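You operate a simulated robot arm through the tools that you are given. There is no shell and no other tool.

Carry out the task below with a simulated robot arm. There is one attempt and no reset: what you move stays moved.

JOB
Plug the open ports, couple the blue hose to the manifold and lock the reel.
Fine: red plug in P 1, yellow plug in P 2; the red air lever stays shut.

Only the result counts: the job must be done as asked and must still hold three seconds after the hand-in. Knocking over, shifting, dropping, spilling or breaking anything else fails it.

ROBOT AND FRAMES
A 6-joint arm with a fingered hand, fixed in place. Base frame: the origin is at the foot of the arm, x ahead of it, y to its left, z up; the work surface is at about z = 860. Units: mm, rad, N and s.
With the tool pointing down near the work surface it reaches from about 340 to 760 mm from the base axis. Its first joint turns from -2.897 to 2.897 rad. Payload 4 kg.
Tool frame: the origin (TCP) lies between the finger pads and is the grasp point; the fingertips stand 26 mm ahead of it; z points along the fingers, y is the line along which they close. Largest opening 148 mm; the body of the gripper starts 73 mm behind the TCP. The gripper is a hand of 3 fingers: y runs from the thumb to the fingers, the wrist lies at [0, 0, -239] in the tool frame, and closing takes about 1.5 s.
Orientation is that of the tool frame in the base frame, as a unit quaternion [w, x, y, z]. With the fingers straight down and closing along the base's y, the tool's x points along the base's -x, its y along +y and its z along -z.

CONTROLS
- The arm moves only by the tool servo_tool. Its argument "deltas" is a list of rows, each a list of 2 entries, a list of its own where there are three numbers: the shift along the tool's x, y, z in mm, then the turn, a rotation vector about the tool's x, y, z in rad. In form: [[[x, y, z], [rx, ry, rz]], ...]. A call has 1 to 20 rows; each row shifts and turns the commanded pose from where the row before left it, along the tool's axes as they then stand. "grip" is the gripper command, from -1 (fully open) to 1 (shut), values between in proportion, set as the call begins (left out, the last holds). Rows are played at 5 a second. More than 50 mm and 0.15 rad between two rows, or a gripper value outside its range, and nothing of the call is played. Where a pose cannot be reached the arm comes as near as it can. A force on the tool above 40 N (or 10 N above the force at the start of the call, whichever is more), or a blocked arm, ends the call early, and 0.2 s more pass. Each finger travels about 153 mm/s and halts on what it meets, pressing with about 26 N; the grip force reading is that of the motor and also rises with nothing between the fingers. The clock runs only during rows and for 0.2 s after the last one: add rows that do not move to give the fingers time. It gives the time, the measured TCP pose, the force on the tool (base axes), the opening and the grip force at its end, in the units of the frame above (readings bear some noise), with the torque about the TCP (base axes, N m) and any sound that the robot's microphone picked up, and new pictures: "views" is both (left out), scene, wrist or none.
- Cameras (640 x 400 px; columns grow to the right, rows downward): "scene" is fixed at [218.8, -648.3, 1646.6]; the picture's right is [0.94, -0.35, 0.00], its down [-0.19, -0.50, -0.84] and it looks along [0.29, 0.79, -0.54] (base axes); focal length 326 px, centre (320, 200). "wrist" rides on the gripper at [67, -39, -90] in the tool frame; the picture's right is [0.50, 0.87, 0.00], its down [-0.66, 0.38, -0.65] and it looks along [-0.57, 0.33, 0.76] (tool axes); focal length 222 px, centre (320, 200). There is no depth. A picture from a camera that has moved, and an enlarged one, comes with that camera's place and axes in the base frame and with its lens.
- raise_lower(by): slides the trunk up (or, below 0, down) by that many mm; the arm rides with it, the base frame stays. It gives what a move gives, with no picture.
- set_fingers(finger1, finger2, thumb_bend): sets how far each is bent, from 0 (flat) to 100 (curled in); at 30 the hand is open as for a grip, at 70 the pads meet at the TCP. One left out holds its place. A second passes; each finger stops where it meets its share of the squeeze, and holds until it gets a number again. A gripper value or a shape takes the hand back. It gives what a move gives, with no picture; readings hold the bend of each and the force on the fingers (four entries, about 0 where the hand has none), thumb and palm.
- set_grasp(shape): the hand has 3 fingers and takes this shape, open, in about a second: jaw (thumb against the fingers, like two jaws); tri (thumb and two fingers); tip (a fingertip pinch); poke (one finger out to press); point (the index stretched); flat (the hand flat); cup (the hand cupped); fist (a fist). The gripper value then closes the fingers along that shape, each until it touches; the sizes above hold for jaw. It gives what a move gives, with no picture.
- inspect(camera, box): a new picture of the part [left, top, right, bottom] of that camera's present view, enlarged. No time passes.
- job_done(): hands the job in; it is judged then, once.

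Places have to be worked out from the pictures, the camera data and where the tool is seen. Open the gripper and draw the arm clear of the work before you hand the job in, unless the task says otherwise.

The tools are called after ">>>" as a command line: name --argument value ..., lists and objects as JSON in quotes. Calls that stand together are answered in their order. servo_tool: Moves the arm, as the interface text tells. Its arguments: {"type":"object","properties":{"deltas":{"type":"array","items":{"type":"array"}},"grip":{"type":"number"},"views":{"type":"string","enum":["both","scene","wrist","none"]}},"required":["deltas"]} The other tools are called the same way: raise_lower (by) slides the trunk up or down; set_grasp (shape) gives the hand a shape; set_fingers (finger1, finger2, thumb_bend) moves the fingers one by one; inspect (camera, box) takes an enlarged picture of a part of a camera's view; job_done () hands the job in.

At the start:

```text
time: 0.0
ee_pos: [429.0, 69.7, 1389.0]
tcp_rot: [0.001, 0.001, 1.0, 0.001]
force: [0.5, 0.0, -0.4]
ft_torque: [0.0, 0.0, -0.01]
opening: 147.8
finger_force: 0.2
shape: jaw
bend: [30.0, 30.0, 30.0]
finger forces: [0.1, 0.1, 0.1, 0.0, 0.0, 0.0]
trunk travel left (down, up): [-525.0, 65.0]
```

scene: 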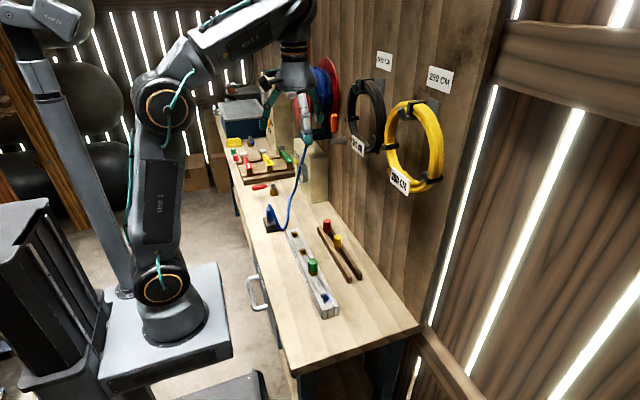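
wrist: 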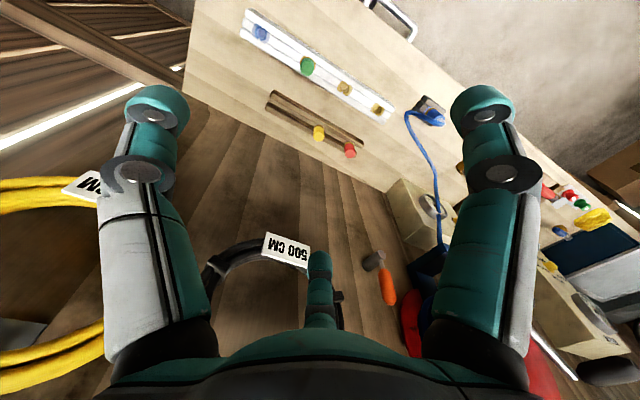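

I start by looking closer at the manifold, plugs, hose and reel in the scene view.

>>> inspect --camera "scene" --box '[240, 180, 400, 330]'

>>> inspect --camera "scene" --box '[220, 50, 380, 150]'

>>> inspect --camera "scene" --box '[220, 120, 350, 210]'

>>> inspect --camera "wrist" --box '[230, 0, 470, 170]'

>>> inspect --camera "wrist" --box '[340, 150, 640, 400]'

```text
2.67 times, centred on (320, 255) of scene
camera zoom: at [218.8, -648.3, 1646.6], right [0.94, -0.35, 0.0], down [-0.19, -0.5, -0.84], along [0.29, 0.79, -0.54], focal length 870 px, centre (320, 53)
```

zoom: 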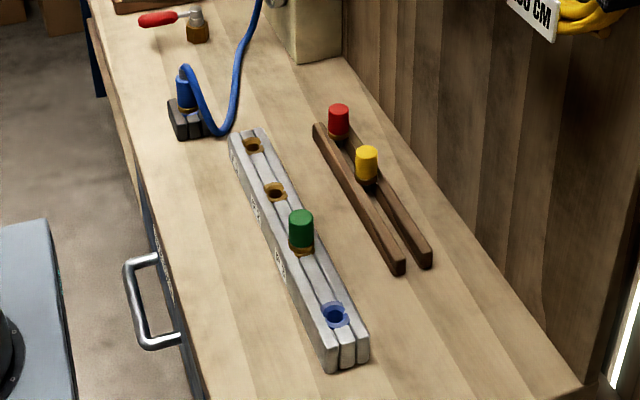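

```text
4.00 times, centred on (300, 100) of scene
camera zoom: at [218.8, -648.3, 1646.6], right [0.94, -0.35, 0.0], down [-0.19, -0.5, -0.84], along [0.29, 0.79, -0.54], focal length 1306 px, centre (400, 600)
```

zoom: 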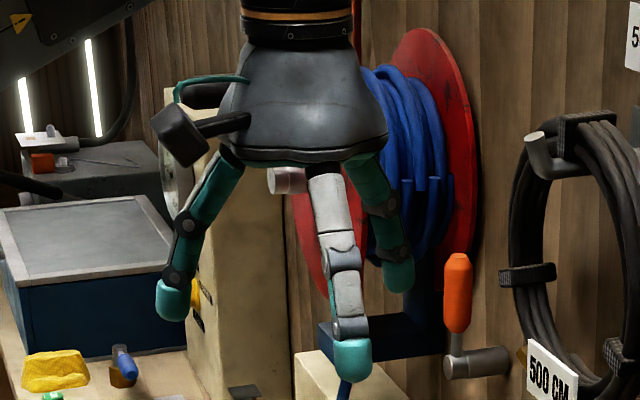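

```text
4.44 times, centred on (285, 165) of scene
camera zoom: at [218.8, -648.3, 1646.6], right [0.94, -0.35, 0.0], down [-0.19, -0.5, -0.84], along [0.29, 0.79, -0.54], focal length 1450 px, centre (476, 356)
```

zoom: 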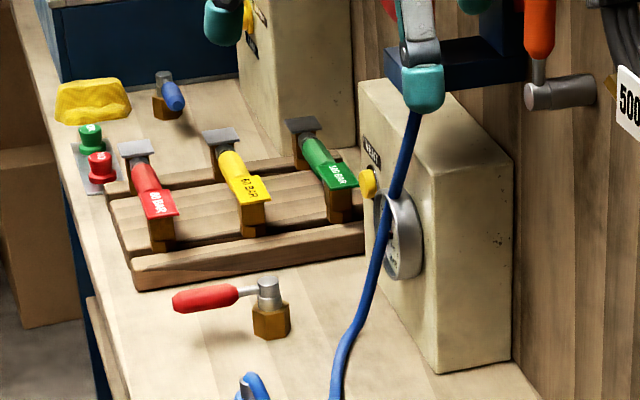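

```text
2.35 times, centred on (350, 85) of wrist
camera zoom: at [360.0, 29.3, 1479.3], right [-0.5, 0.87, 0.0], down [0.65, 0.38, 0.66], along [0.57, 0.33, -0.76], focal length 523 px, centre (249, 471)
```

zoom: 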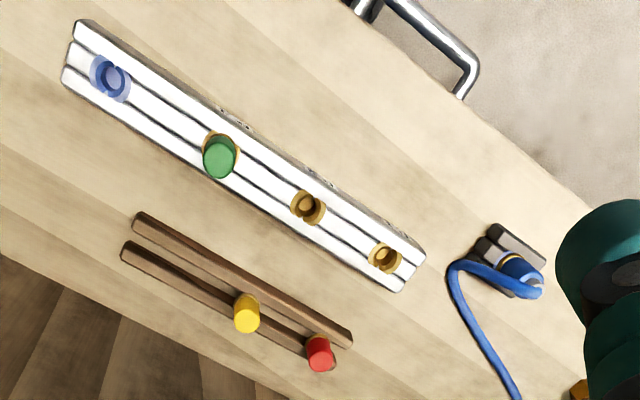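

```text
1.60 times, centred on (490, 275) of wrist
camera zoom: at [360.0, 29.3, 1479.3], right [-0.5, 0.87, 0.0], down [0.65, 0.38, 0.66], along [0.57, 0.33, -0.76], focal length 355 px, centre (48, 80)
```

zoom: 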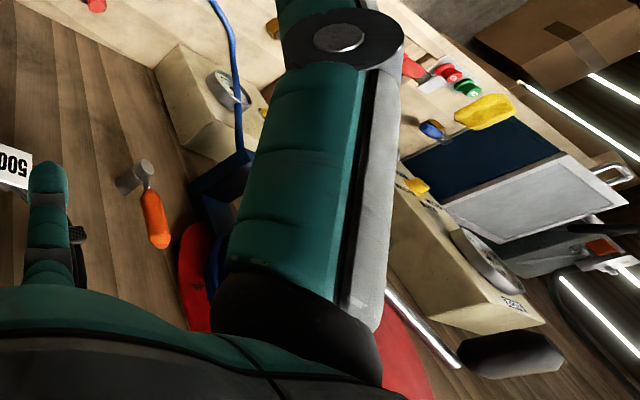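

I look closer at the labels on the manifold, the levers and the reel lock.

>>> inspect --camera "scene" --box '[280, 225, 350, 325]'

>>> inspect --camera "scene" --box '[290, 222, 320, 252]'

>>> inspect --camera "scene" --box '[305, 100, 355, 140]'

>>> inspect --camera "scene" --box '[225, 140, 305, 190]'

>>> inspect --camera "scene" --box '[255, 190, 305, 240]'

>>> inspect --camera "scene" --box '[310, 210, 370, 290]'

```text
4.00 times, centred on (315, 275) of scene
camera zoom: at [218.8, -648.3, 1646.6], right [0.94, -0.35, 0.0], down [-0.19, -0.5, -0.84], along [0.29, 0.79, -0.54], focal length 1306 px, centre (340, -100)
```

zoom: 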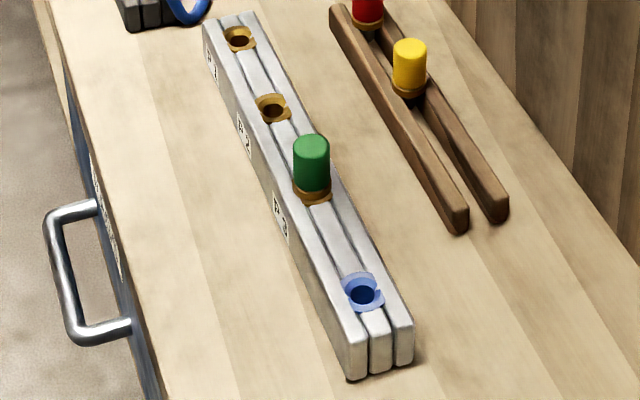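

```text
13.33 times, centred on (305, 237) of scene
camera zoom: at [218.8, -648.3, 1646.6], right [0.94, -0.35, 0.0], down [-0.19, -0.5, -0.84], along [0.29, 0.79, -0.54], focal length 4352 px, centre (520, -293)
```

zoom: 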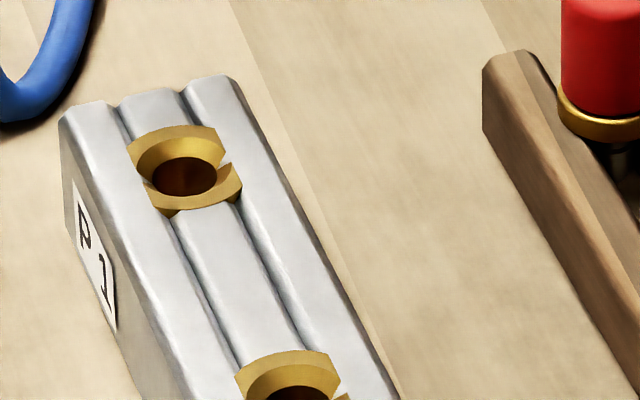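

```text
10.00 times, centred on (330, 120) of scene
camera zoom: at [218.8, -648.3, 1646.6], right [0.94, -0.35, 0.0], down [-0.19, -0.5, -0.84], along [0.29, 0.79, -0.54], focal length 3264 px, centre (220, 1000)
```

zoom: 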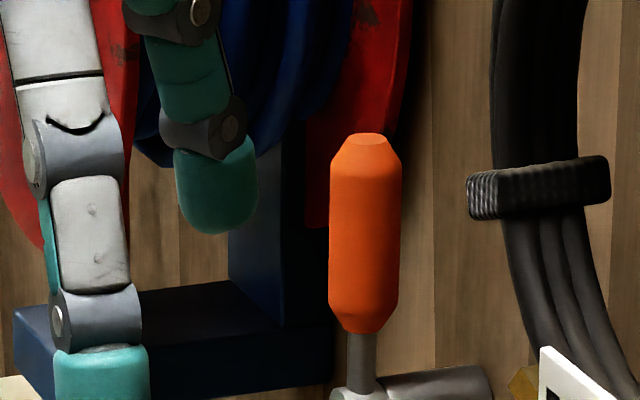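

```text
8.00 times, centred on (265, 165) of scene
camera zoom: at [218.8, -648.3, 1646.6], right [0.94, -0.35, 0.0], down [-0.19, -0.5, -0.84], along [0.29, 0.79, -0.54], focal length 2611 px, centre (760, 480)
```

zoom: 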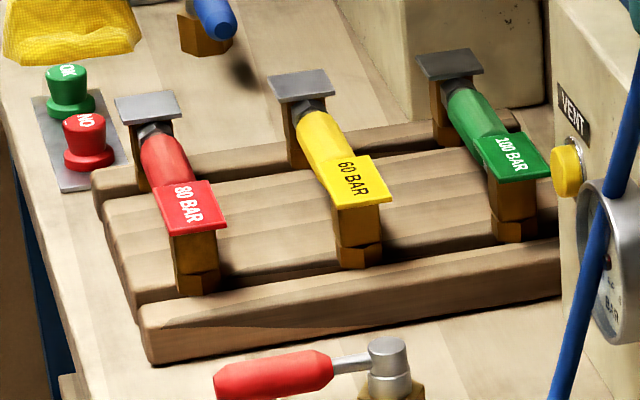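

```text
8.00 times, centred on (280, 215) of scene
camera zoom: at [218.8, -648.3, 1646.6], right [0.94, -0.35, 0.0], down [-0.19, -0.5, -0.84], along [0.29, 0.79, -0.54], focal length 2611 px, centre (640, 80)
```

zoom: 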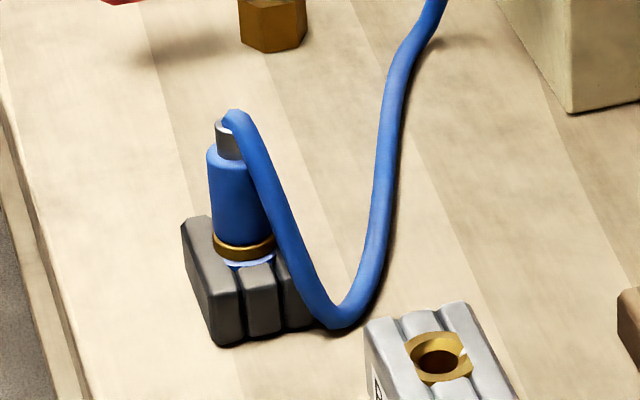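

```text
5.00 times, centred on (340, 250) of scene
camera zoom: at [218.8, -648.3, 1646.6], right [0.94, -0.35, 0.0], down [-0.19, -0.5, -0.84], along [0.29, 0.79, -0.54], focal length 1632 px, centre (220, -50)
```

zoom: 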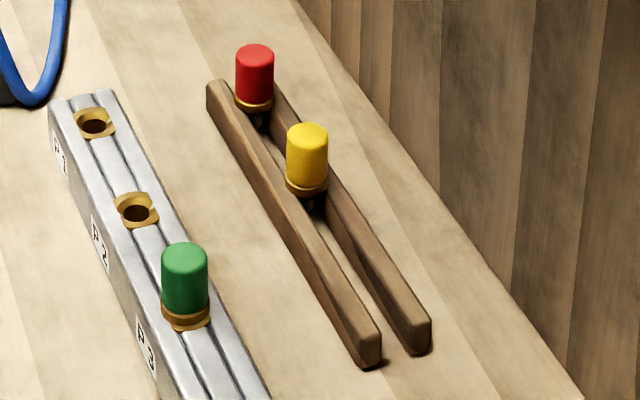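

The ports read P1 (farthest from the camera), then P2, P3 and the blue port. I judge P1 at (456,256,900), P2 (455,158,900), the blue port (454,-55,900), the red plug (577,254), the yellow plug (579,157) and the hose end in its holder near (390,375). I'll move above P1 and P2 to look closer.

>>> servo_tool --deltas '[[[-3.5, 23, 31], [0, 0, 0]], [[-3.5, 23, 31], [0, 0, 0]], [[-3.5, 23, 31], [0, 0, 0]], [[-3.5, 23, 31], [0, 0, 0]], [[-3.5, 23, 31], [0, 0, 0]], [[-3.5, 23, 31], [0, 0, 0]], [[-3.5, 23, 31], [0, 0, 0]], [[-3.5, 23, 31], [0, 0, 0]], [[0, 0, 0], [0, 0, 0]]]'

```text
time: 2.0
ee_pos: [457.3, 253.7, 1142.5]
tcp_rot: [0.001, 0.001, 1.0, 0.002]
force: [-0.2, 0.5, -0.1]
ft_torque: [-0.02, 0.0, 0.0]
opening: 147.9
finger_force: 0.2
shape: jaw
bend: [30.0, 30.0, 30.0]
finger forces: [0.1, 0.1, 0.0, 0.0, 0.0, 0.0]
trunk travel left (down, up): [-525.0, 65.0]
camera wrist: at [389.8, 213.2, 1232.2], right [-0.5, 0.87, 0.0], down [0.65, 0.38, 0.66], along [0.57, 0.33, -0.76], focal length 222 px, centre (320, 200)
```

scene: 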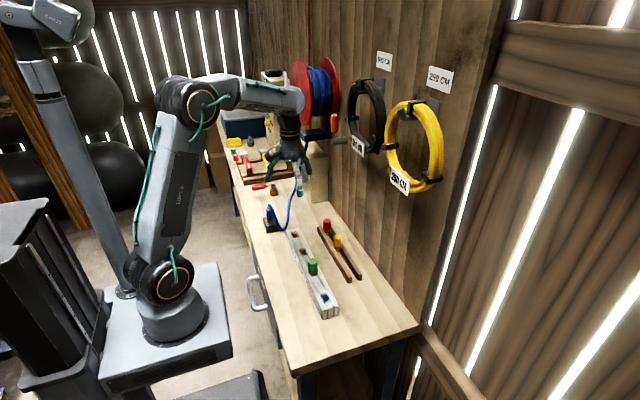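
wrist: 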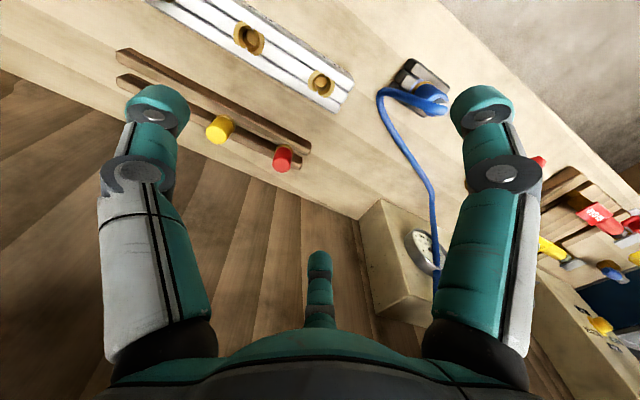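

The reel is now clear in the scene view, and the manifold, plugs and hose end show in the wrist view. I zoom in on each.

>>> inspect --camera "scene" --box '[270, 50, 350, 150]'

>>> inspect --camera "wrist" --box '[190, 0, 370, 180]'

>>> inspect --camera "wrist" --box '[360, 40, 480, 130]'

>>> inspect --camera "wrist" --box '[520, 140, 640, 350]'

```text
4.00 times, centred on (310, 100) of scene
camera zoom: at [218.8, -648.3, 1646.6], right [0.94, -0.35, 0.0], down [-0.19, -0.5, -0.84], along [0.29, 0.79, -0.54], focal length 1306 px, centre (360, 600)
```

zoom: 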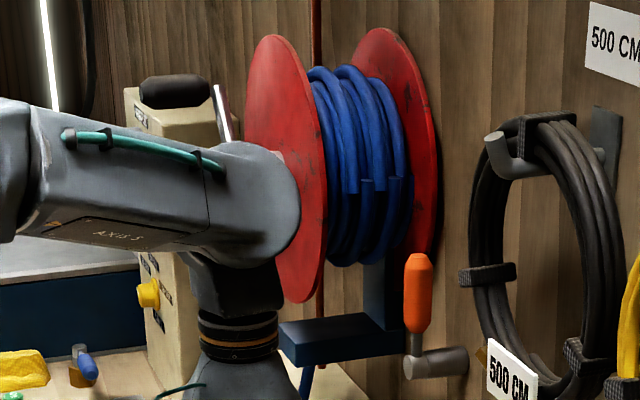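

```text
2.22 times, centred on (280, 90) of wrist
camera zoom: at [389.8, 213.2, 1232.2], right [-0.5, 0.87, 0.0], down [0.65, 0.38, 0.66], along [0.57, 0.33, -0.76], focal length 494 px, centre (409, 444)
```

zoom: 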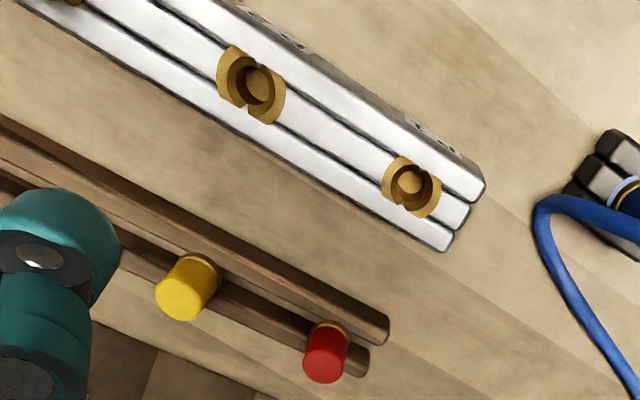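

```text
4.44 times, centred on (420, 85) of wrist
camera zoom: at [389.8, 213.2, 1232.2], right [-0.5, 0.87, 0.0], down [0.65, 0.38, 0.66], along [0.57, 0.33, -0.76], focal length 987 px, centre (-124, 711)
```

zoom: 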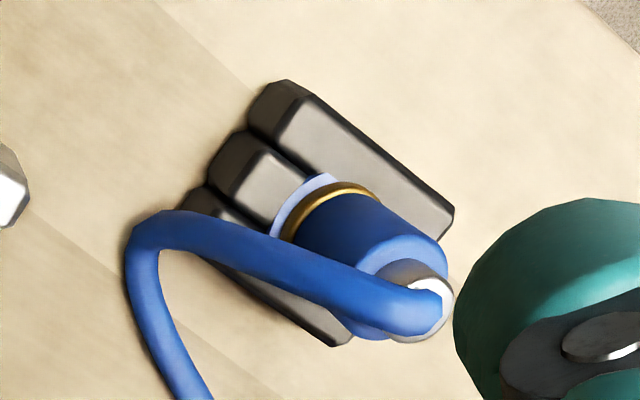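

```text
1.90 times, centred on (580, 245) of wrist
camera zoom: at [389.8, 213.2, 1232.2], right [-0.5, 0.87, 0.0], down [0.65, 0.38, 0.66], along [0.57, 0.33, -0.76], focal length 423 px, centre (-175, 114)
```

zoom: 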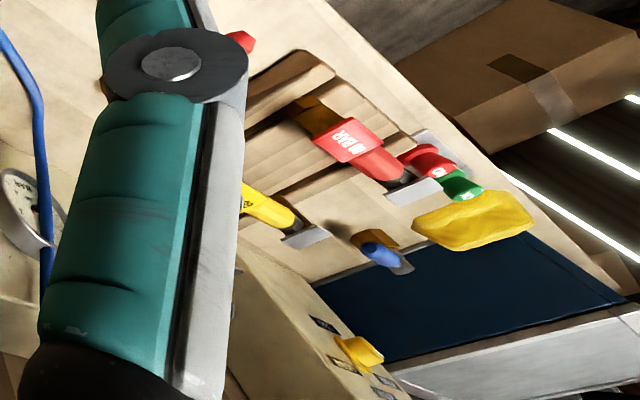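

Zooming appears to re-render at full sharpness, so I inspect the port collars, the plug undersides and the connector tightly. I also check the reel lock.

>>> inspect --camera "wrist" --box '[300, 62, 340, 102]'

>>> inspect --camera "wrist" --box '[230, 15, 270, 55]'

>>> inspect --camera "wrist" --box '[195, 105, 305, 185]'

>>> inspect --camera "scene" --box '[318, 212, 348, 260]'

>>> inspect --camera "scene" --box '[300, 105, 350, 150]'

>>> inspect --camera "scene" --box '[305, 255, 345, 320]'

>>> inspect --camera "scene" --box '[260, 200, 290, 235]'

```text
10.00 times, centred on (320, 82) of wrist
camera zoom: at [389.8, 213.2, 1232.2], right [-0.5, 0.87, 0.0], down [0.65, 0.38, 0.66], along [0.57, 0.33, -0.76], focal length 2221 px, centre (320, 1380)
```

zoom: 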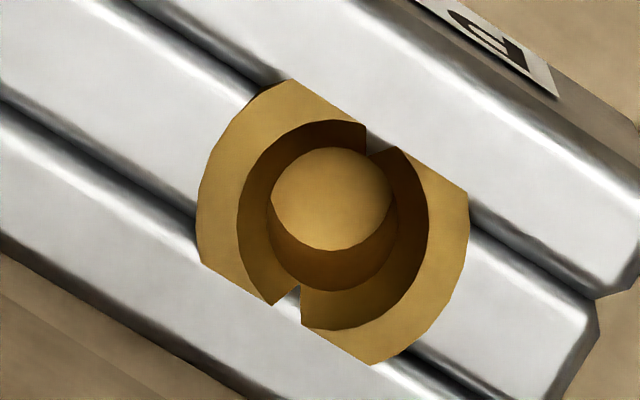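

```text
10.00 times, centred on (250, 35) of wrist
camera zoom: at [389.8, 213.2, 1232.2], right [-0.5, 0.87, 0.0], down [0.65, 0.38, 0.66], along [0.57, 0.33, -0.76], focal length 2221 px, centre (1020, 1850)
```

zoom: 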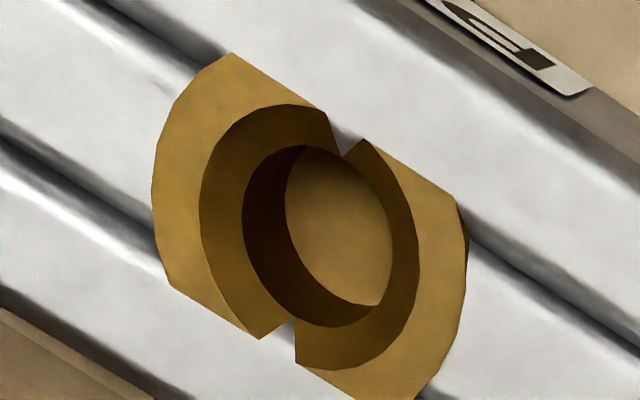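

```text
5.00 times, centred on (250, 145) of wrist
camera zoom: at [389.8, 213.2, 1232.2], right [-0.5, 0.87, 0.0], down [0.65, 0.38, 0.66], along [0.57, 0.33, -0.76], focal length 1111 px, centre (670, 475)
```

zoom: 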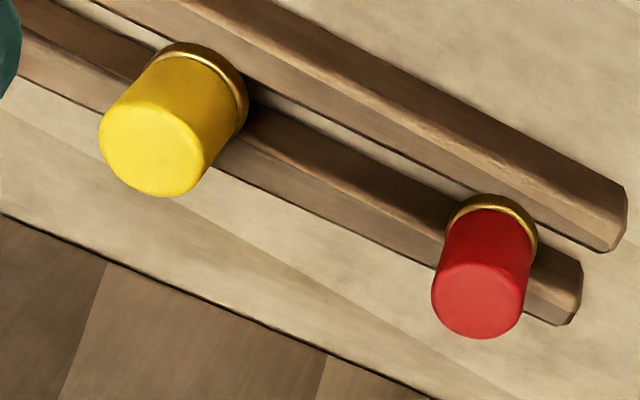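

```text
8.33 times, centred on (333, 236) of scene
camera zoom: at [218.8, -648.3, 1646.6], right [0.94, -0.35, 0.0], down [-0.19, -0.5, -0.84], along [0.29, 0.79, -0.54], focal length 2720 px, centre (212, -100)
```

zoom: 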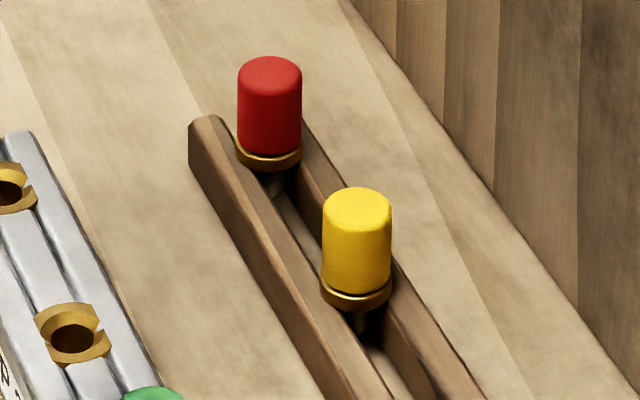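

```text
8.89 times, centred on (325, 128) of scene
camera zoom: at [218.8, -648.3, 1646.6], right [0.94, -0.35, 0.0], down [-0.19, -0.5, -0.84], along [0.29, 0.79, -0.54], focal length 2901 px, centre (276, 844)
```

zoom: 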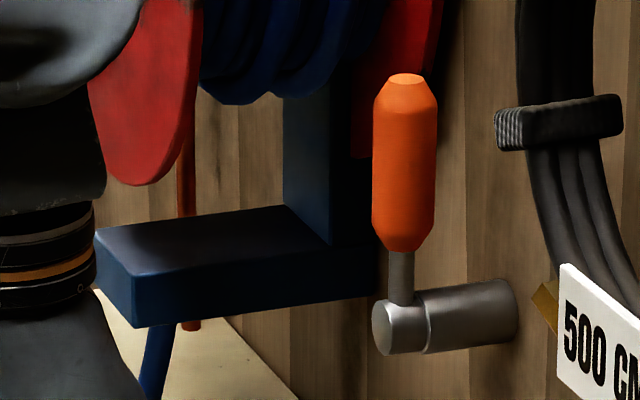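

```text
6.15 times, centred on (325, 288) of scene
camera zoom: at [218.8, -648.3, 1646.6], right [0.94, -0.35, 0.0], down [-0.19, -0.5, -0.84], along [0.29, 0.79, -0.54], focal length 2008 px, centre (289, -338)
```

zoom: 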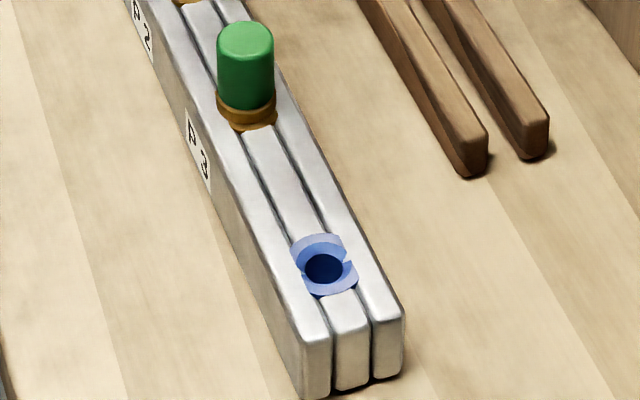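

```text
11.43 times, centred on (275, 218) of scene
camera zoom: at [218.8, -648.3, 1646.6], right [0.94, -0.35, 0.0], down [-0.19, -0.5, -0.84], along [0.29, 0.79, -0.54], focal length 3730 px, centre (834, 0)
```

zoom: 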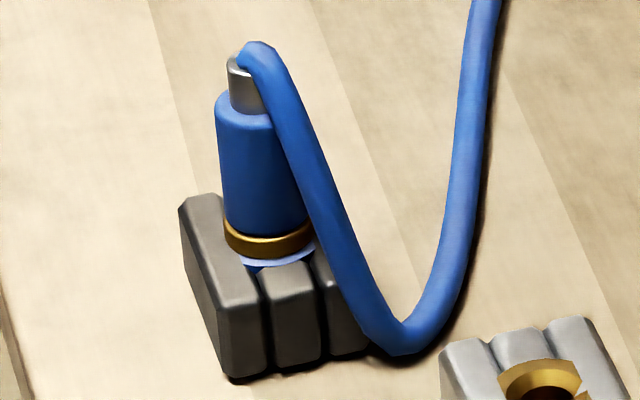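

The collars are plain chamfered holes, so the plugs should just push in. Each plug has a cap about 29 mm across, spanning z from about 890 to 936, standing on the rails. I move above the red plug with the hand half closed, so the thumb clears the yellow plug.

>>> servo_tool --deltas '[[[-20, -0.3, 23], [0, 0, 0]], [[-20, -0.3, 23], [0, 0, 0]], [[-20, -0.3, 23], [0, 0, 0]], [[-20, -0.3, 23], [0, 0, 0]], [[-20, -0.3, 23], [0, 0, 0]], [[-20, -0.3, 23], [0, 0, 0]], [[0, 0, 0], [0, 0, 0]], [[0, 0, 0], [0, 0, 0]]]' --grip -0.1

```text
time: 3.8
ee_pos: [575.6, 252.8, 1004.2]
tcp_rot: [0.001, 0.001, 1.0, 0.0]
force: [-0.7, 0.6, 0.5]
ft_torque: [-0.02, 0.01, 0.02]
opening: 82.1
finger_force: 0.1
shape: jaw
bend: [34.0, 34.0, 70.0]
finger forces: [0.0, 0.0, 0.0, 0.1, 0.0, 0.1]
trunk travel left (down, up): [-525.0, 65.0]
camera wrist: at [508.2, 212.9, 1093.6], right [-0.5, 0.87, 0.0], down [0.65, 0.38, 0.66], along [0.57, 0.33, -0.76], focal length 222 px, centre (320, 200)
```

scene: 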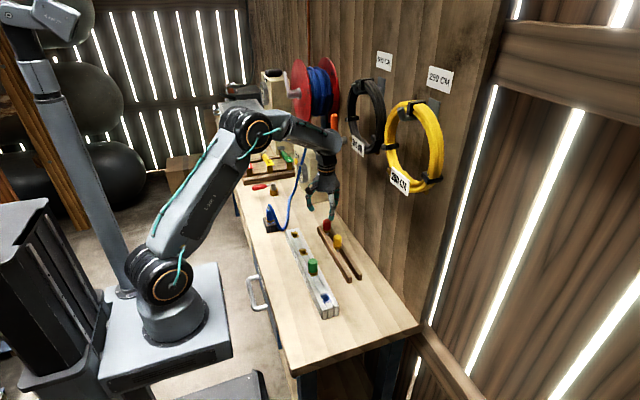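
wrist: 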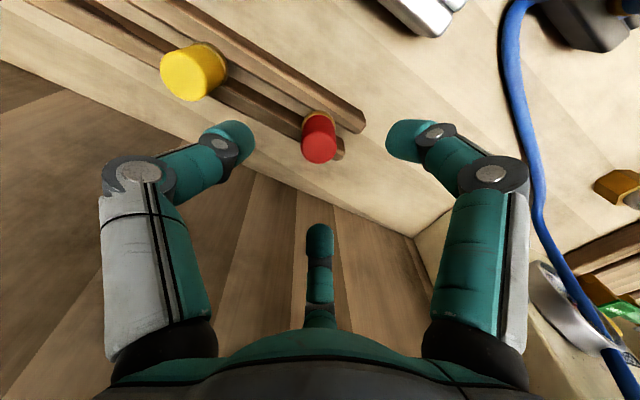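

The red plug sits straight under the hand. I zoom in to measure its offset from the tool axis.

>>> inspect --camera "wrist" --box '[280, 90, 360, 180]'

>>> inspect --camera "scene" --box '[300, 180, 360, 250]'

```text
4.44 times, centred on (320, 135) of wrist
camera zoom: at [508.2, 212.9, 1093.6], right [-0.5, 0.87, 0.0], down [0.65, 0.38, 0.66], along [0.57, 0.33, -0.76], focal length 987 px, centre (320, 489)
```

zoom: 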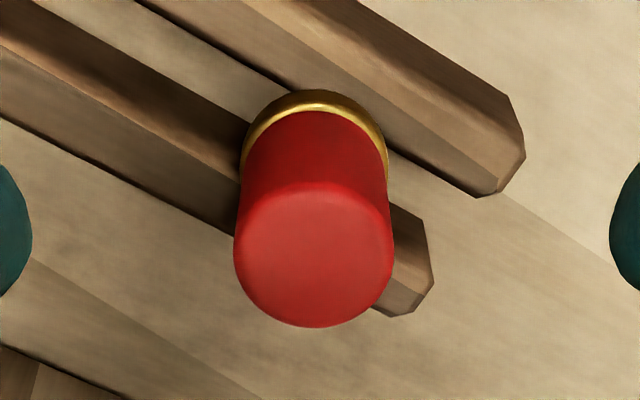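

```text
5.71 times, centred on (330, 215) of scene
camera zoom: at [218.8, -648.3, 1646.6], right [0.94, -0.35, 0.0], down [-0.19, -0.5, -0.84], along [0.29, 0.79, -0.54], focal length 1865 px, centre (263, 114)
```

zoom: 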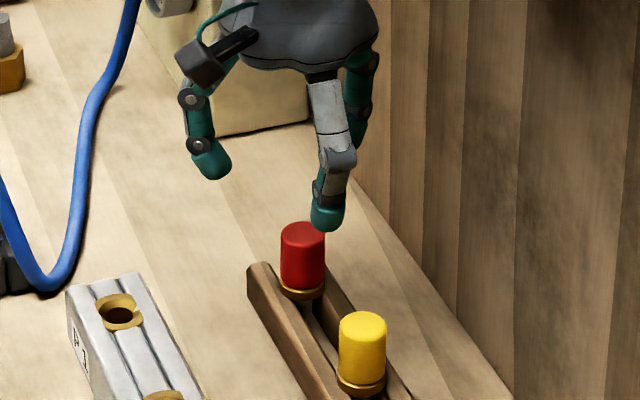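

My refined estimate for the red plug is (580, 253), with its cap top near z 936. I shift 4 mm in +x and descend around the cap to about z 916.

>>> servo_tool --deltas '[[[-4.4, 0.4, 20], [0, 0, 0]], [[0, 0, 25], [0, 0, 0]], [[0, 0, 22], [0, 0, 0]], [[0, 0, 20], [0, 0, 0]], [[0, 0, 0], [0, 0, 0]]]'

```text
time: 5.0
ee_pos: [581.5, 252.9, 916.6]
tcp_rot: [0.001, 0.001, 1.0, 0.001]
force: [-0.4, -0.7, -0.6]
ft_torque: [0.0, 0.0, 0.0]
opening: 82.0
finger_force: 0.1
shape: jaw
bend: [34.0, 34.0, 70.0]
finger forces: [0.1, 0.0, 0.1, 0.0, 0.0, 0.0]
trunk travel left (down, up): [-525.0, 65.0]
camera wrist: at [512.4, 213.6, 1006.5], right [-0.5, 0.87, 0.0], down [0.66, 0.38, 0.66], along [0.57, 0.33, -0.76], focal length 222 px, centre (320, 200)
```

scene: 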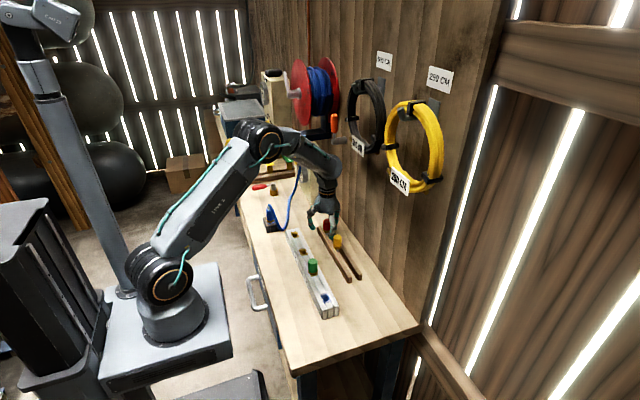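
wrist: 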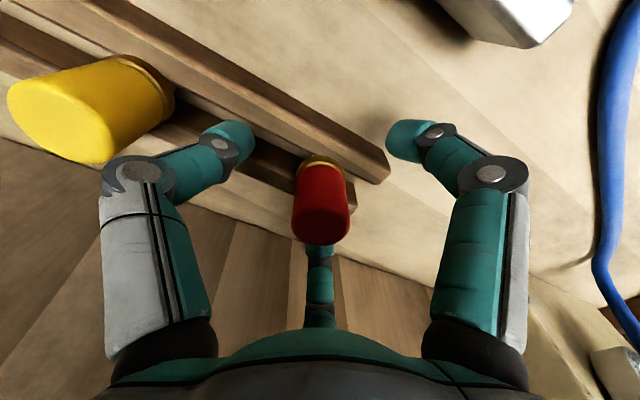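

The cap is centred between the three fingers. I close on it.

>>> servo_tool --deltas '[[[0, 0, 0], [0, 0, 0]], [[0, 0, 0], [0, 0, 0]], [[0, 0, 0], [0, 0, 0]], [[0, 0, 0], [0, 0, 0]], [[0, 0, 0], [0, 0, 0]], [[0, 0, 0], [0, 0, 0]], [[0, 0, 0], [0, 0, 0]]]' --grip 1

```text
time: 6.6
ee_pos: [581.4, 254.0, 917.4]
tcp_rot: [0.002, 0.0, 1.0, 0.002]
force: [-0.6, 0.8, 0.9]
ft_torque: [-0.02, 0.01, 0.03]
opening: 27.2
finger_force: 25.8
shape: jaw
bend: [77.0, 78.0, 70.0]
finger forces: [22.2, 22.8, 0.0, 0.1, 22.3, 0.0]
trunk travel left (down, up): [-525.0, 65.0]
camera wrist: at [512.6, 213.7, 1007.0], right [-0.5, 0.87, 0.0], down [0.65, 0.38, 0.66], along [0.57, 0.33, -0.75], focal length 222 px, centre (320, 200)
```

scene: 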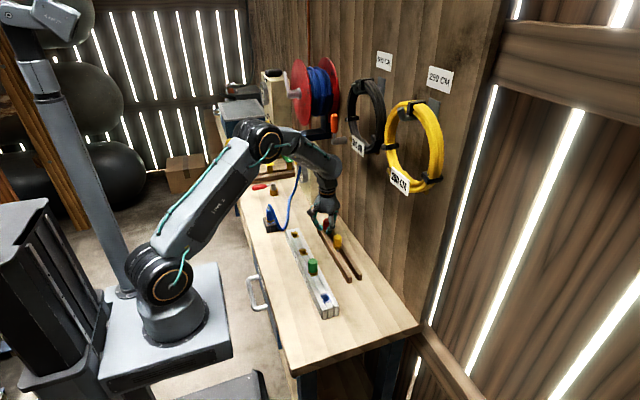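
wrist: 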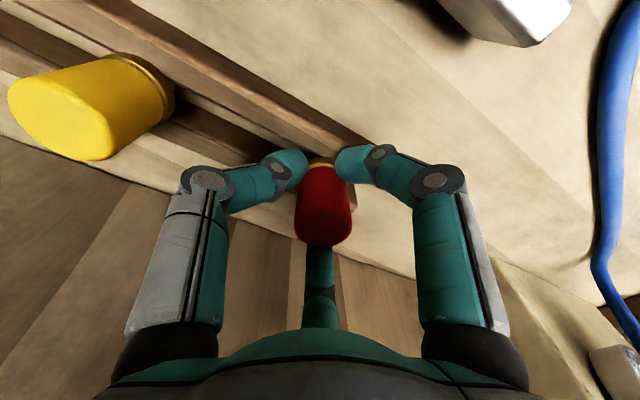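

The red cap is held, with an opening of 27 mm and about 22 N on each finger. I lift straight up 80 mm.

>>> servo_tool --deltas '[[[0, 0, -10], [0, 0, 0]], [[0, 0, -20], [0, 0, 0]], [[0, 0, -25], [0, 0, 0]], [[0, 0, -25], [0, 0, 0]], [[0, 0, 0], [0, 0, 0]]]'

>>> inspect --camera "scene" --box '[300, 180, 360, 250]'

>>> inspect --camera "wrist" --box '[260, 120, 380, 270]'

```text
time: 7.8
ee_pos: [581.4, 253.0, 998.9]
tcp_rot: [0.001, 0.001, 1.0, 0.001]
force: [0.2, -0.5, 0.1]
ft_torque: [-0.03, -0.01, -0.03]
opening: 27.2
finger_force: 25.9
shape: jaw
bend: [77.0, 78.0, 70.0]
finger forces: [22.1, 23.0, 0.0, 0.0, 22.2, 0.0]
trunk travel left (down, up): [-525.0, 65.0]
camera wrist: at [514.0, 212.3, 1088.5], right [-0.5, 0.87, 0.0], down [0.65, 0.38, 0.66], along [0.57, 0.33, -0.76], focal length 222 px, centre (320, 200)
```

scene: 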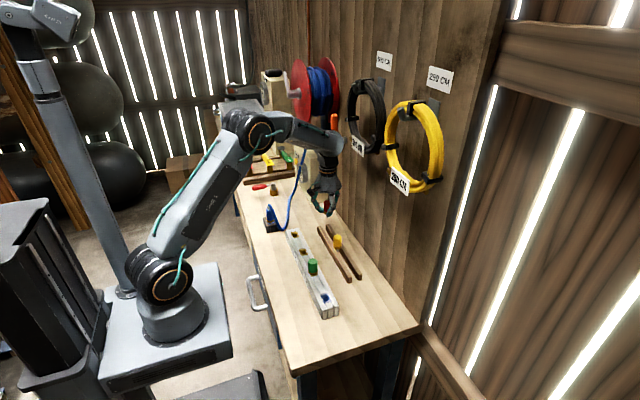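
wrist: 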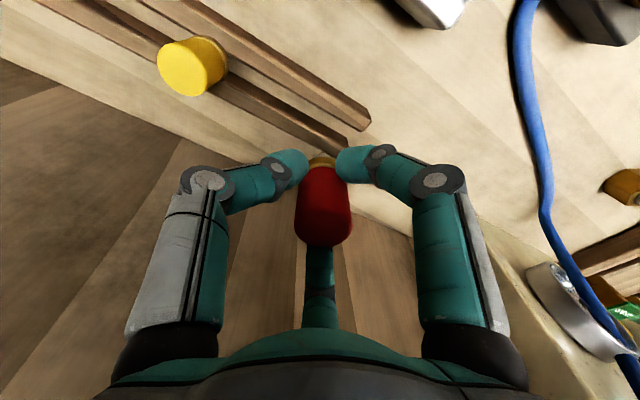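

```text
5.71 times, centred on (330, 215) of scene
camera zoom: at [218.8, -648.3, 1646.6], right [0.94, -0.35, 0.0], down [-0.19, -0.5, -0.84], along [0.29, 0.79, -0.54], focal length 1865 px, centre (263, 114)
```

zoom: 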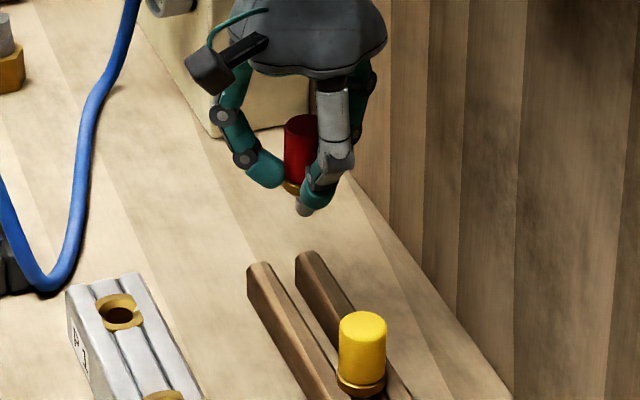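

```text
2.67 times, centred on (320, 195) of wrist
camera zoom: at [514.0, 212.3, 1088.5], right [-0.5, 0.87, 0.0], down [0.65, 0.38, 0.66], along [0.57, 0.33, -0.76], focal length 592 px, centre (320, 213)
```

zoom: 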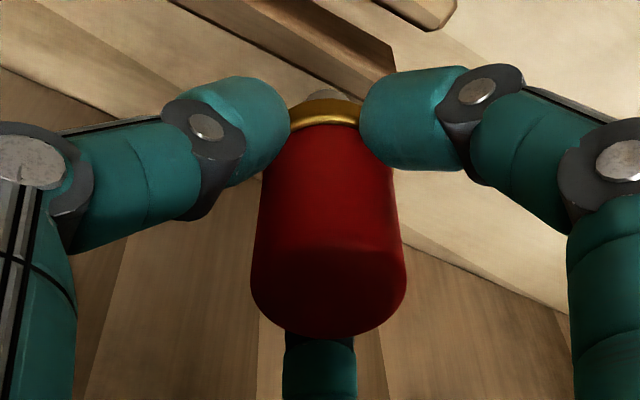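

The red plug hangs straight in the grip with a short stem below the collar. I move it over P1.

>>> servo_tool --deltas '[[[20.7, 0.25, 0], [0, 0, 0]], [[20.7, 0.25, 0], [0, 0, 0]], [[20.7, 0.25, 0], [0, 0, 0]], [[20.7, 0.25, 0], [0, 0, 0]], [[20.7, 0.25, 0], [0, 0, 0]], [[20.7, 0.25, 0], [0, 0, 0]], [[0, 0, 0], [0, 0, 0]], [[0, 0, 0], [0, 0, 0]]]'

>>> inspect --camera "wrist" --box '[270, 90, 370, 190]'

>>> inspect --camera "scene" --box '[275, 200, 325, 250]'

```text
time: 9.6
ee_pos: [456.2, 252.8, 996.9]
tcp_rot: [0.001, 0.001, 1.0, 0.001]
force: [-0.6, -0.4, -1.3]
ft_torque: [-0.02, -0.05, -0.01]
opening: 26.9
finger_force: 25.9
shape: jaw
bend: [77.0, 78.0, 70.0]
finger forces: [22.1, 22.9, 0.1, 0.0, 22.1, 0.1]
trunk travel left (down, up): [-525.0, 65.0]
camera wrist: at [389.1, 212.8, 1086.4], right [-0.5, 0.87, 0.0], down [0.66, 0.38, 0.66], along [0.57, 0.33, -0.76], focal length 222 px, centre (320, 200)
```

scene: 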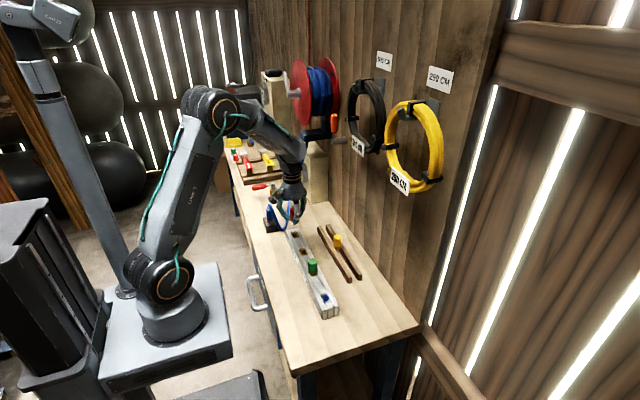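
wrist: 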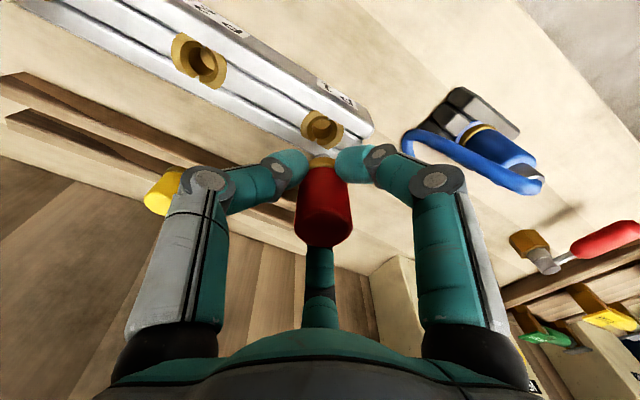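

```text
4.00 times, centred on (320, 140) of wrist
camera zoom: at [389.1, 212.8, 1086.4], right [-0.5, 0.87, 0.0], down [0.66, 0.38, 0.66], along [0.57, 0.33, -0.76], focal length 888 px, centre (320, 440)
```

zoom: 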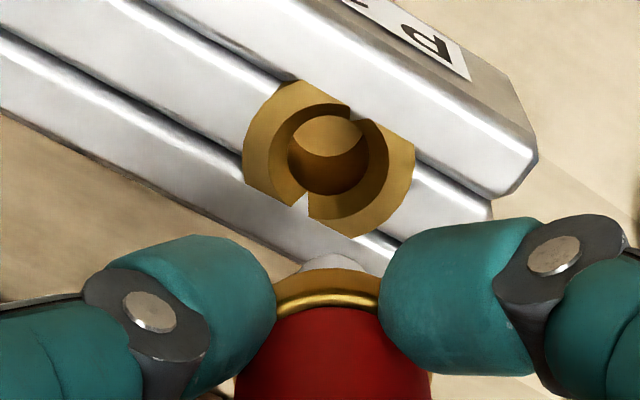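

```text
8.00 times, centred on (300, 225) of scene
camera zoom: at [218.8, -648.3, 1646.6], right [0.94, -0.35, 0.0], down [-0.19, -0.5, -0.84], along [0.29, 0.79, -0.54], focal length 2611 px, centre (480, 0)
```

zoom: 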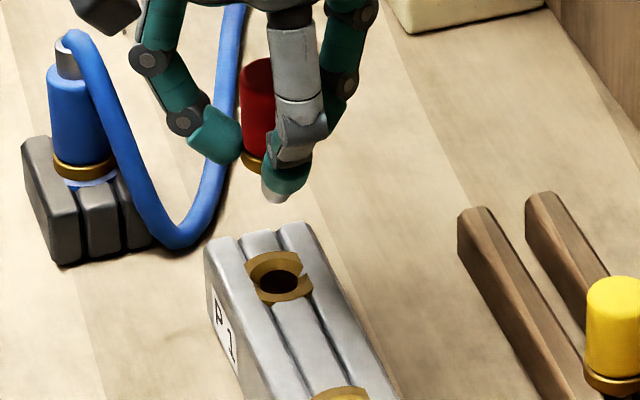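

The port and the plug line up to within 1–2 mm in both cameras. I correct by (+0.9, +1.4) and come down until the stem is just above the hole.

>>> servo_tool --deltas '[[[-0.9, 1.4, 5], [0, 0, 0]], [[0, 0, 13], [0, 0, 0]], [[0, 0, 13], [0, 0, 0]], [[0, 0, 8], [0, 0, 0]], [[0, 0, 0], [0, 0, 0]]]'

>>> inspect --camera "wrist" --box '[270, 100, 370, 200]'

>>> inspect --camera "scene" --box '[280, 210, 320, 250]'

```text
time: 10.8
ee_pos: [458.7, 253.7, 957.2]
tcp_rot: [0.001, 0.001, 1.0, 0.001]
force: [0.4, -0.4, -1.3]
ft_torque: [0.01, 0.01, 0.01]
opening: 26.9
finger_force: 25.8
shape: jaw
bend: [77.0, 78.0, 70.0]
finger forces: [22.0, 23.0, 0.1, 0.0, 22.1, 0.0]
trunk travel left (down, up): [-525.0, 65.0]
camera wrist: at [389.8, 215.2, 1047.3], right [-0.5, 0.87, 0.0], down [0.66, 0.38, 0.66], along [0.57, 0.33, -0.76], focal length 222 px, centre (320, 200)
```

scene: 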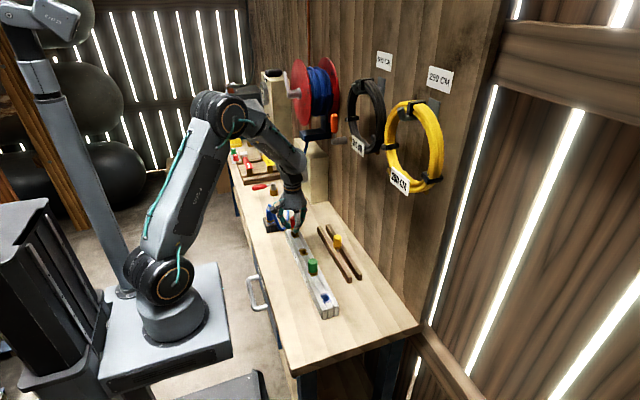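
wrist: 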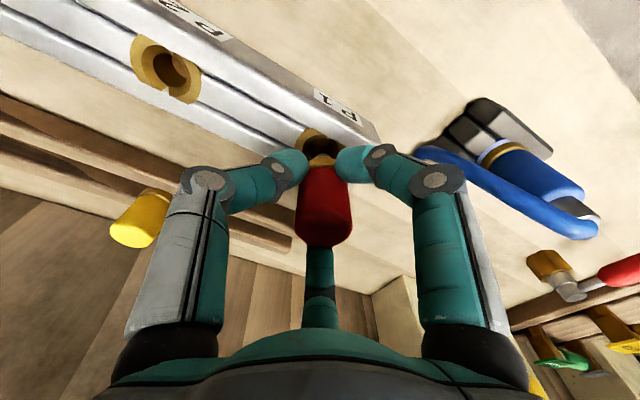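

```text
4.00 times, centred on (320, 150) of wrist
camera zoom: at [389.8, 215.2, 1047.3], right [-0.5, 0.87, 0.0], down [0.66, 0.38, 0.66], along [0.57, 0.33, -0.76], focal length 888 px, centre (320, 400)
```

zoom: 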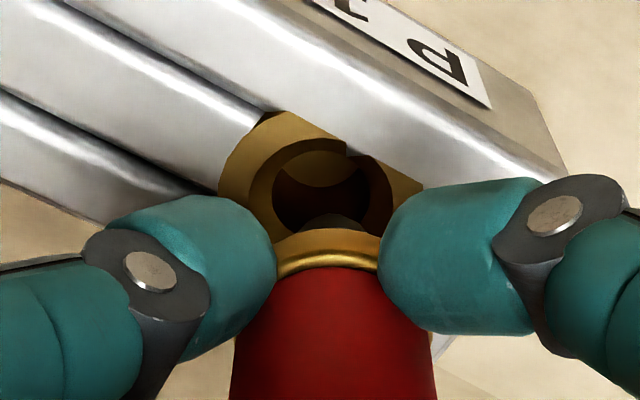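

```text
10.00 times, centred on (300, 230) of scene
camera zoom: at [218.8, -648.3, 1646.6], right [0.94, -0.35, 0.0], down [-0.19, -0.5, -0.84], along [0.29, 0.79, -0.54], focal length 3264 px, centre (520, -100)
```

zoom: 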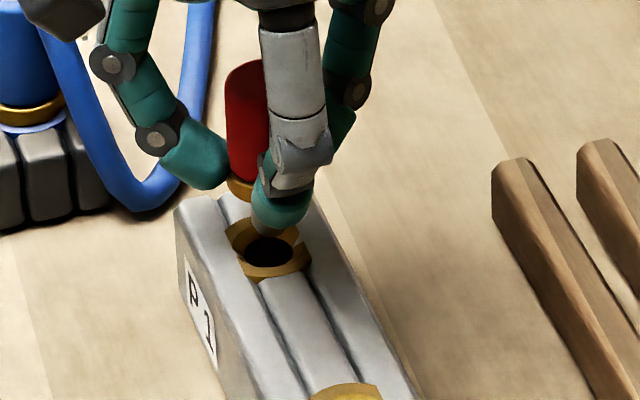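

The alignment is within 1 mm. I nudge y by −0.9 and lower slowly into P1.

>>> servo_tool --deltas '[[[0, -0.9, 4], [0, 0, 0]], [[0, 0, 4], [0, 0, 0]], [[0, 0, 4], [0, 0, 0]], [[0, 0, 4], [0, 0, 0]], [[0, 0, 3], [0, 0, 0]], [[0, 0, 3], [0, 0, 0]], [[0, 0, 3], [0, 0, 0]], [[0, 0, 2], [0, 0, 0]]]'

>>> inspect --camera "wrist" --box '[270, 100, 370, 200]'

>>> inspect --camera "scene" --box '[280, 210, 320, 250]'

```text
time: 12.6
ee_pos: [456.1, 253.2, 932.0]
tcp_rot: [0.003, 0.001, 1.0, 0.001]
force: [-11.8, -11.7, 16.2]
ft_torque: [-0.49, 0.24, -0.13]
opening: 26.3
finger_force: 25.6
shape: jaw
bend: [77.0, 78.0, 70.0]
finger forces: [22.2, 19.9, 0.0, 0.0, 40.4, 0.0]
trunk travel left (down, up): [-525.0, 65.0]
camera wrist: at [388.3, 212.6, 1021.6], right [-0.5, 0.87, 0.0], down [0.65, 0.38, 0.66], along [0.57, 0.33, -0.75], focal length 222 px, centre (320, 200)
```

scene: 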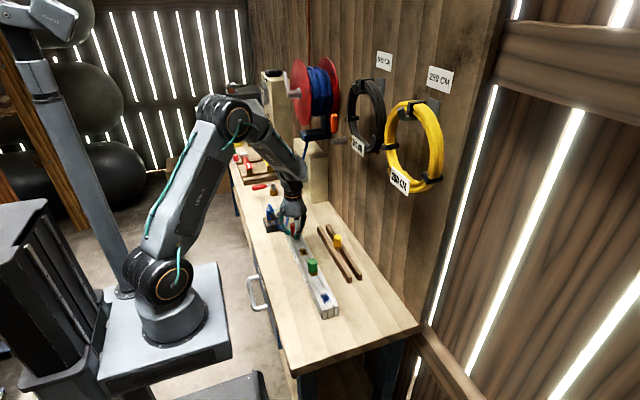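
wrist: 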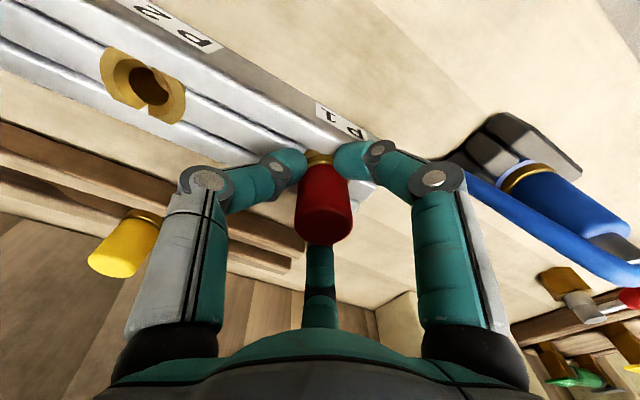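

```text
4.00 times, centred on (320, 150) of wrist
camera zoom: at [388.3, 212.6, 1021.6], right [-0.5, 0.87, 0.0], down [0.65, 0.38, 0.66], along [0.57, 0.33, -0.75], focal length 888 px, centre (320, 400)
```

zoom: 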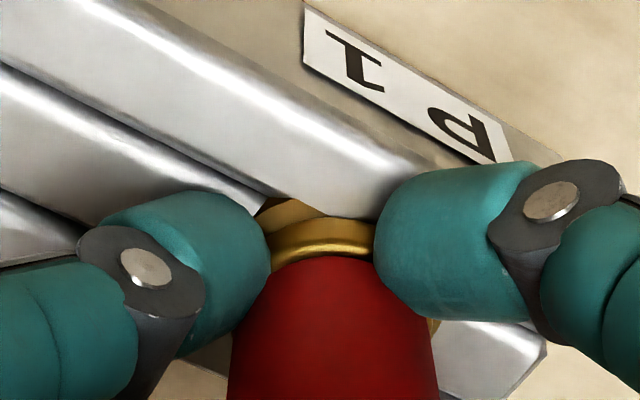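

```text
10.00 times, centred on (300, 230) of scene
camera zoom: at [218.8, -648.3, 1646.6], right [0.94, -0.35, 0.0], down [-0.19, -0.5, -0.84], along [0.29, 0.79, -0.54], focal length 3264 px, centre (520, -100)
```

zoom: 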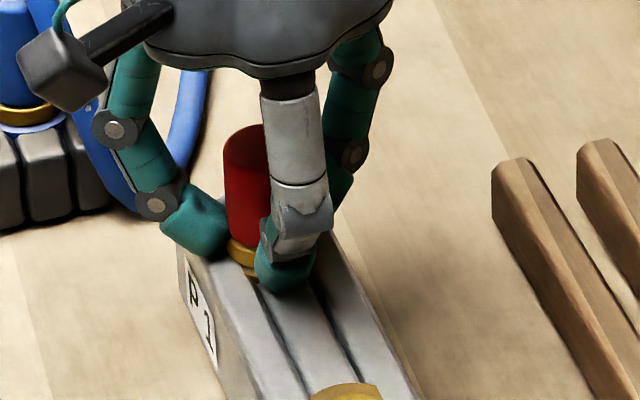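

The stem is entering but side-loaded: the reaction is (−12, −12) N in the plane. I yield in that direction by about 1 mm each and press a bit deeper.

>>> servo_tool --deltas '[[[0.7, -0.6, 0], [0, 0, 0]], [[0.6, -0.5, 0], [0, 0, 0]], [[0, 0, 1], [0, 0, 0]], [[0, 0, 1], [0, 0, 0]], [[0, 0, 0], [0, 0, 0]]]' --views "wrist"

>>> inspect --camera "wrist" --box '[270, 100, 370, 200]'

>>> inspect --camera "scene" --box '[290, 220, 315, 245]'

```text
time: 13.8
ee_pos: [456.6, 252.5, 931.5]
tcp_rot: [0.003, 0.001, 1.0, 0.003]
force: [-3.3, -11.7, 38.5]
ft_torque: [-0.68, 0.04, -0.03]
opening: 28.0
finger_force: 26.1
shape: jaw
bend: [77.0, 78.0, 70.0]
finger forces: [24.8, 23.6, 0.0, 0.0, 53.2, 0.1]
trunk travel left (down, up): [-525.0, 65.0]
camera wrist: at [387.8, 211.9, 1020.5], right [-0.5, 0.87, 0.0], down [0.65, 0.37, 0.66], along [0.57, 0.33, -0.75], focal length 222 px, centre (320, 200)
```

wrist: 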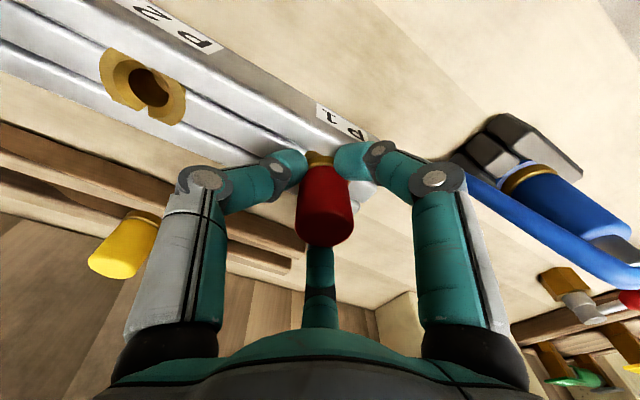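

```text
4.00 times, centred on (320, 150) of wrist
camera zoom: at [387.8, 211.9, 1020.5], right [-0.5, 0.87, 0.0], down [0.65, 0.37, 0.66], along [0.57, 0.33, -0.75], focal length 888 px, centre (320, 400)
```

zoom: 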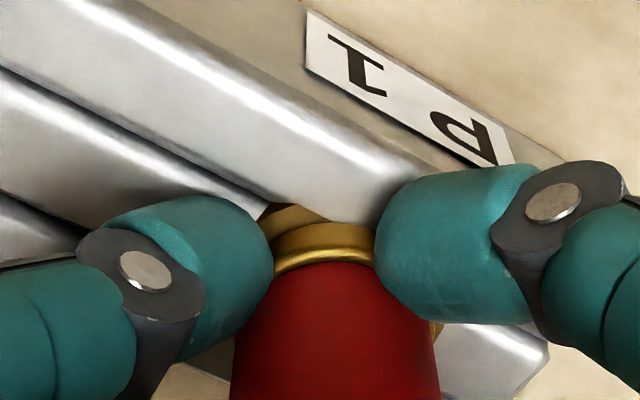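

```text
16.00 times, centred on (302, 232) of scene
camera zoom: at [218.8, -648.3, 1646.6], right [0.94, -0.35, 0.0], down [-0.19, -0.5, -0.84], along [0.29, 0.79, -0.54], focal length 5222 px, centre (600, -320)
```

zoom: 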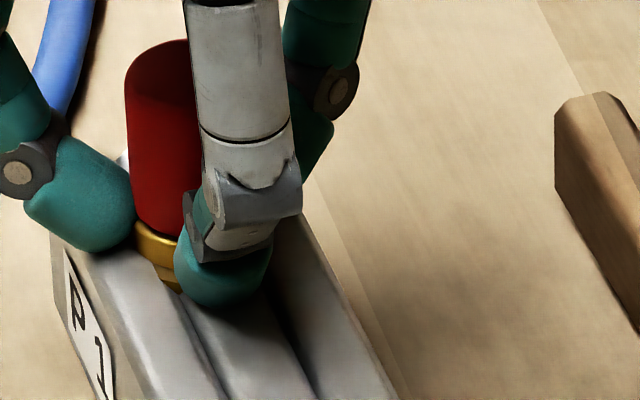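

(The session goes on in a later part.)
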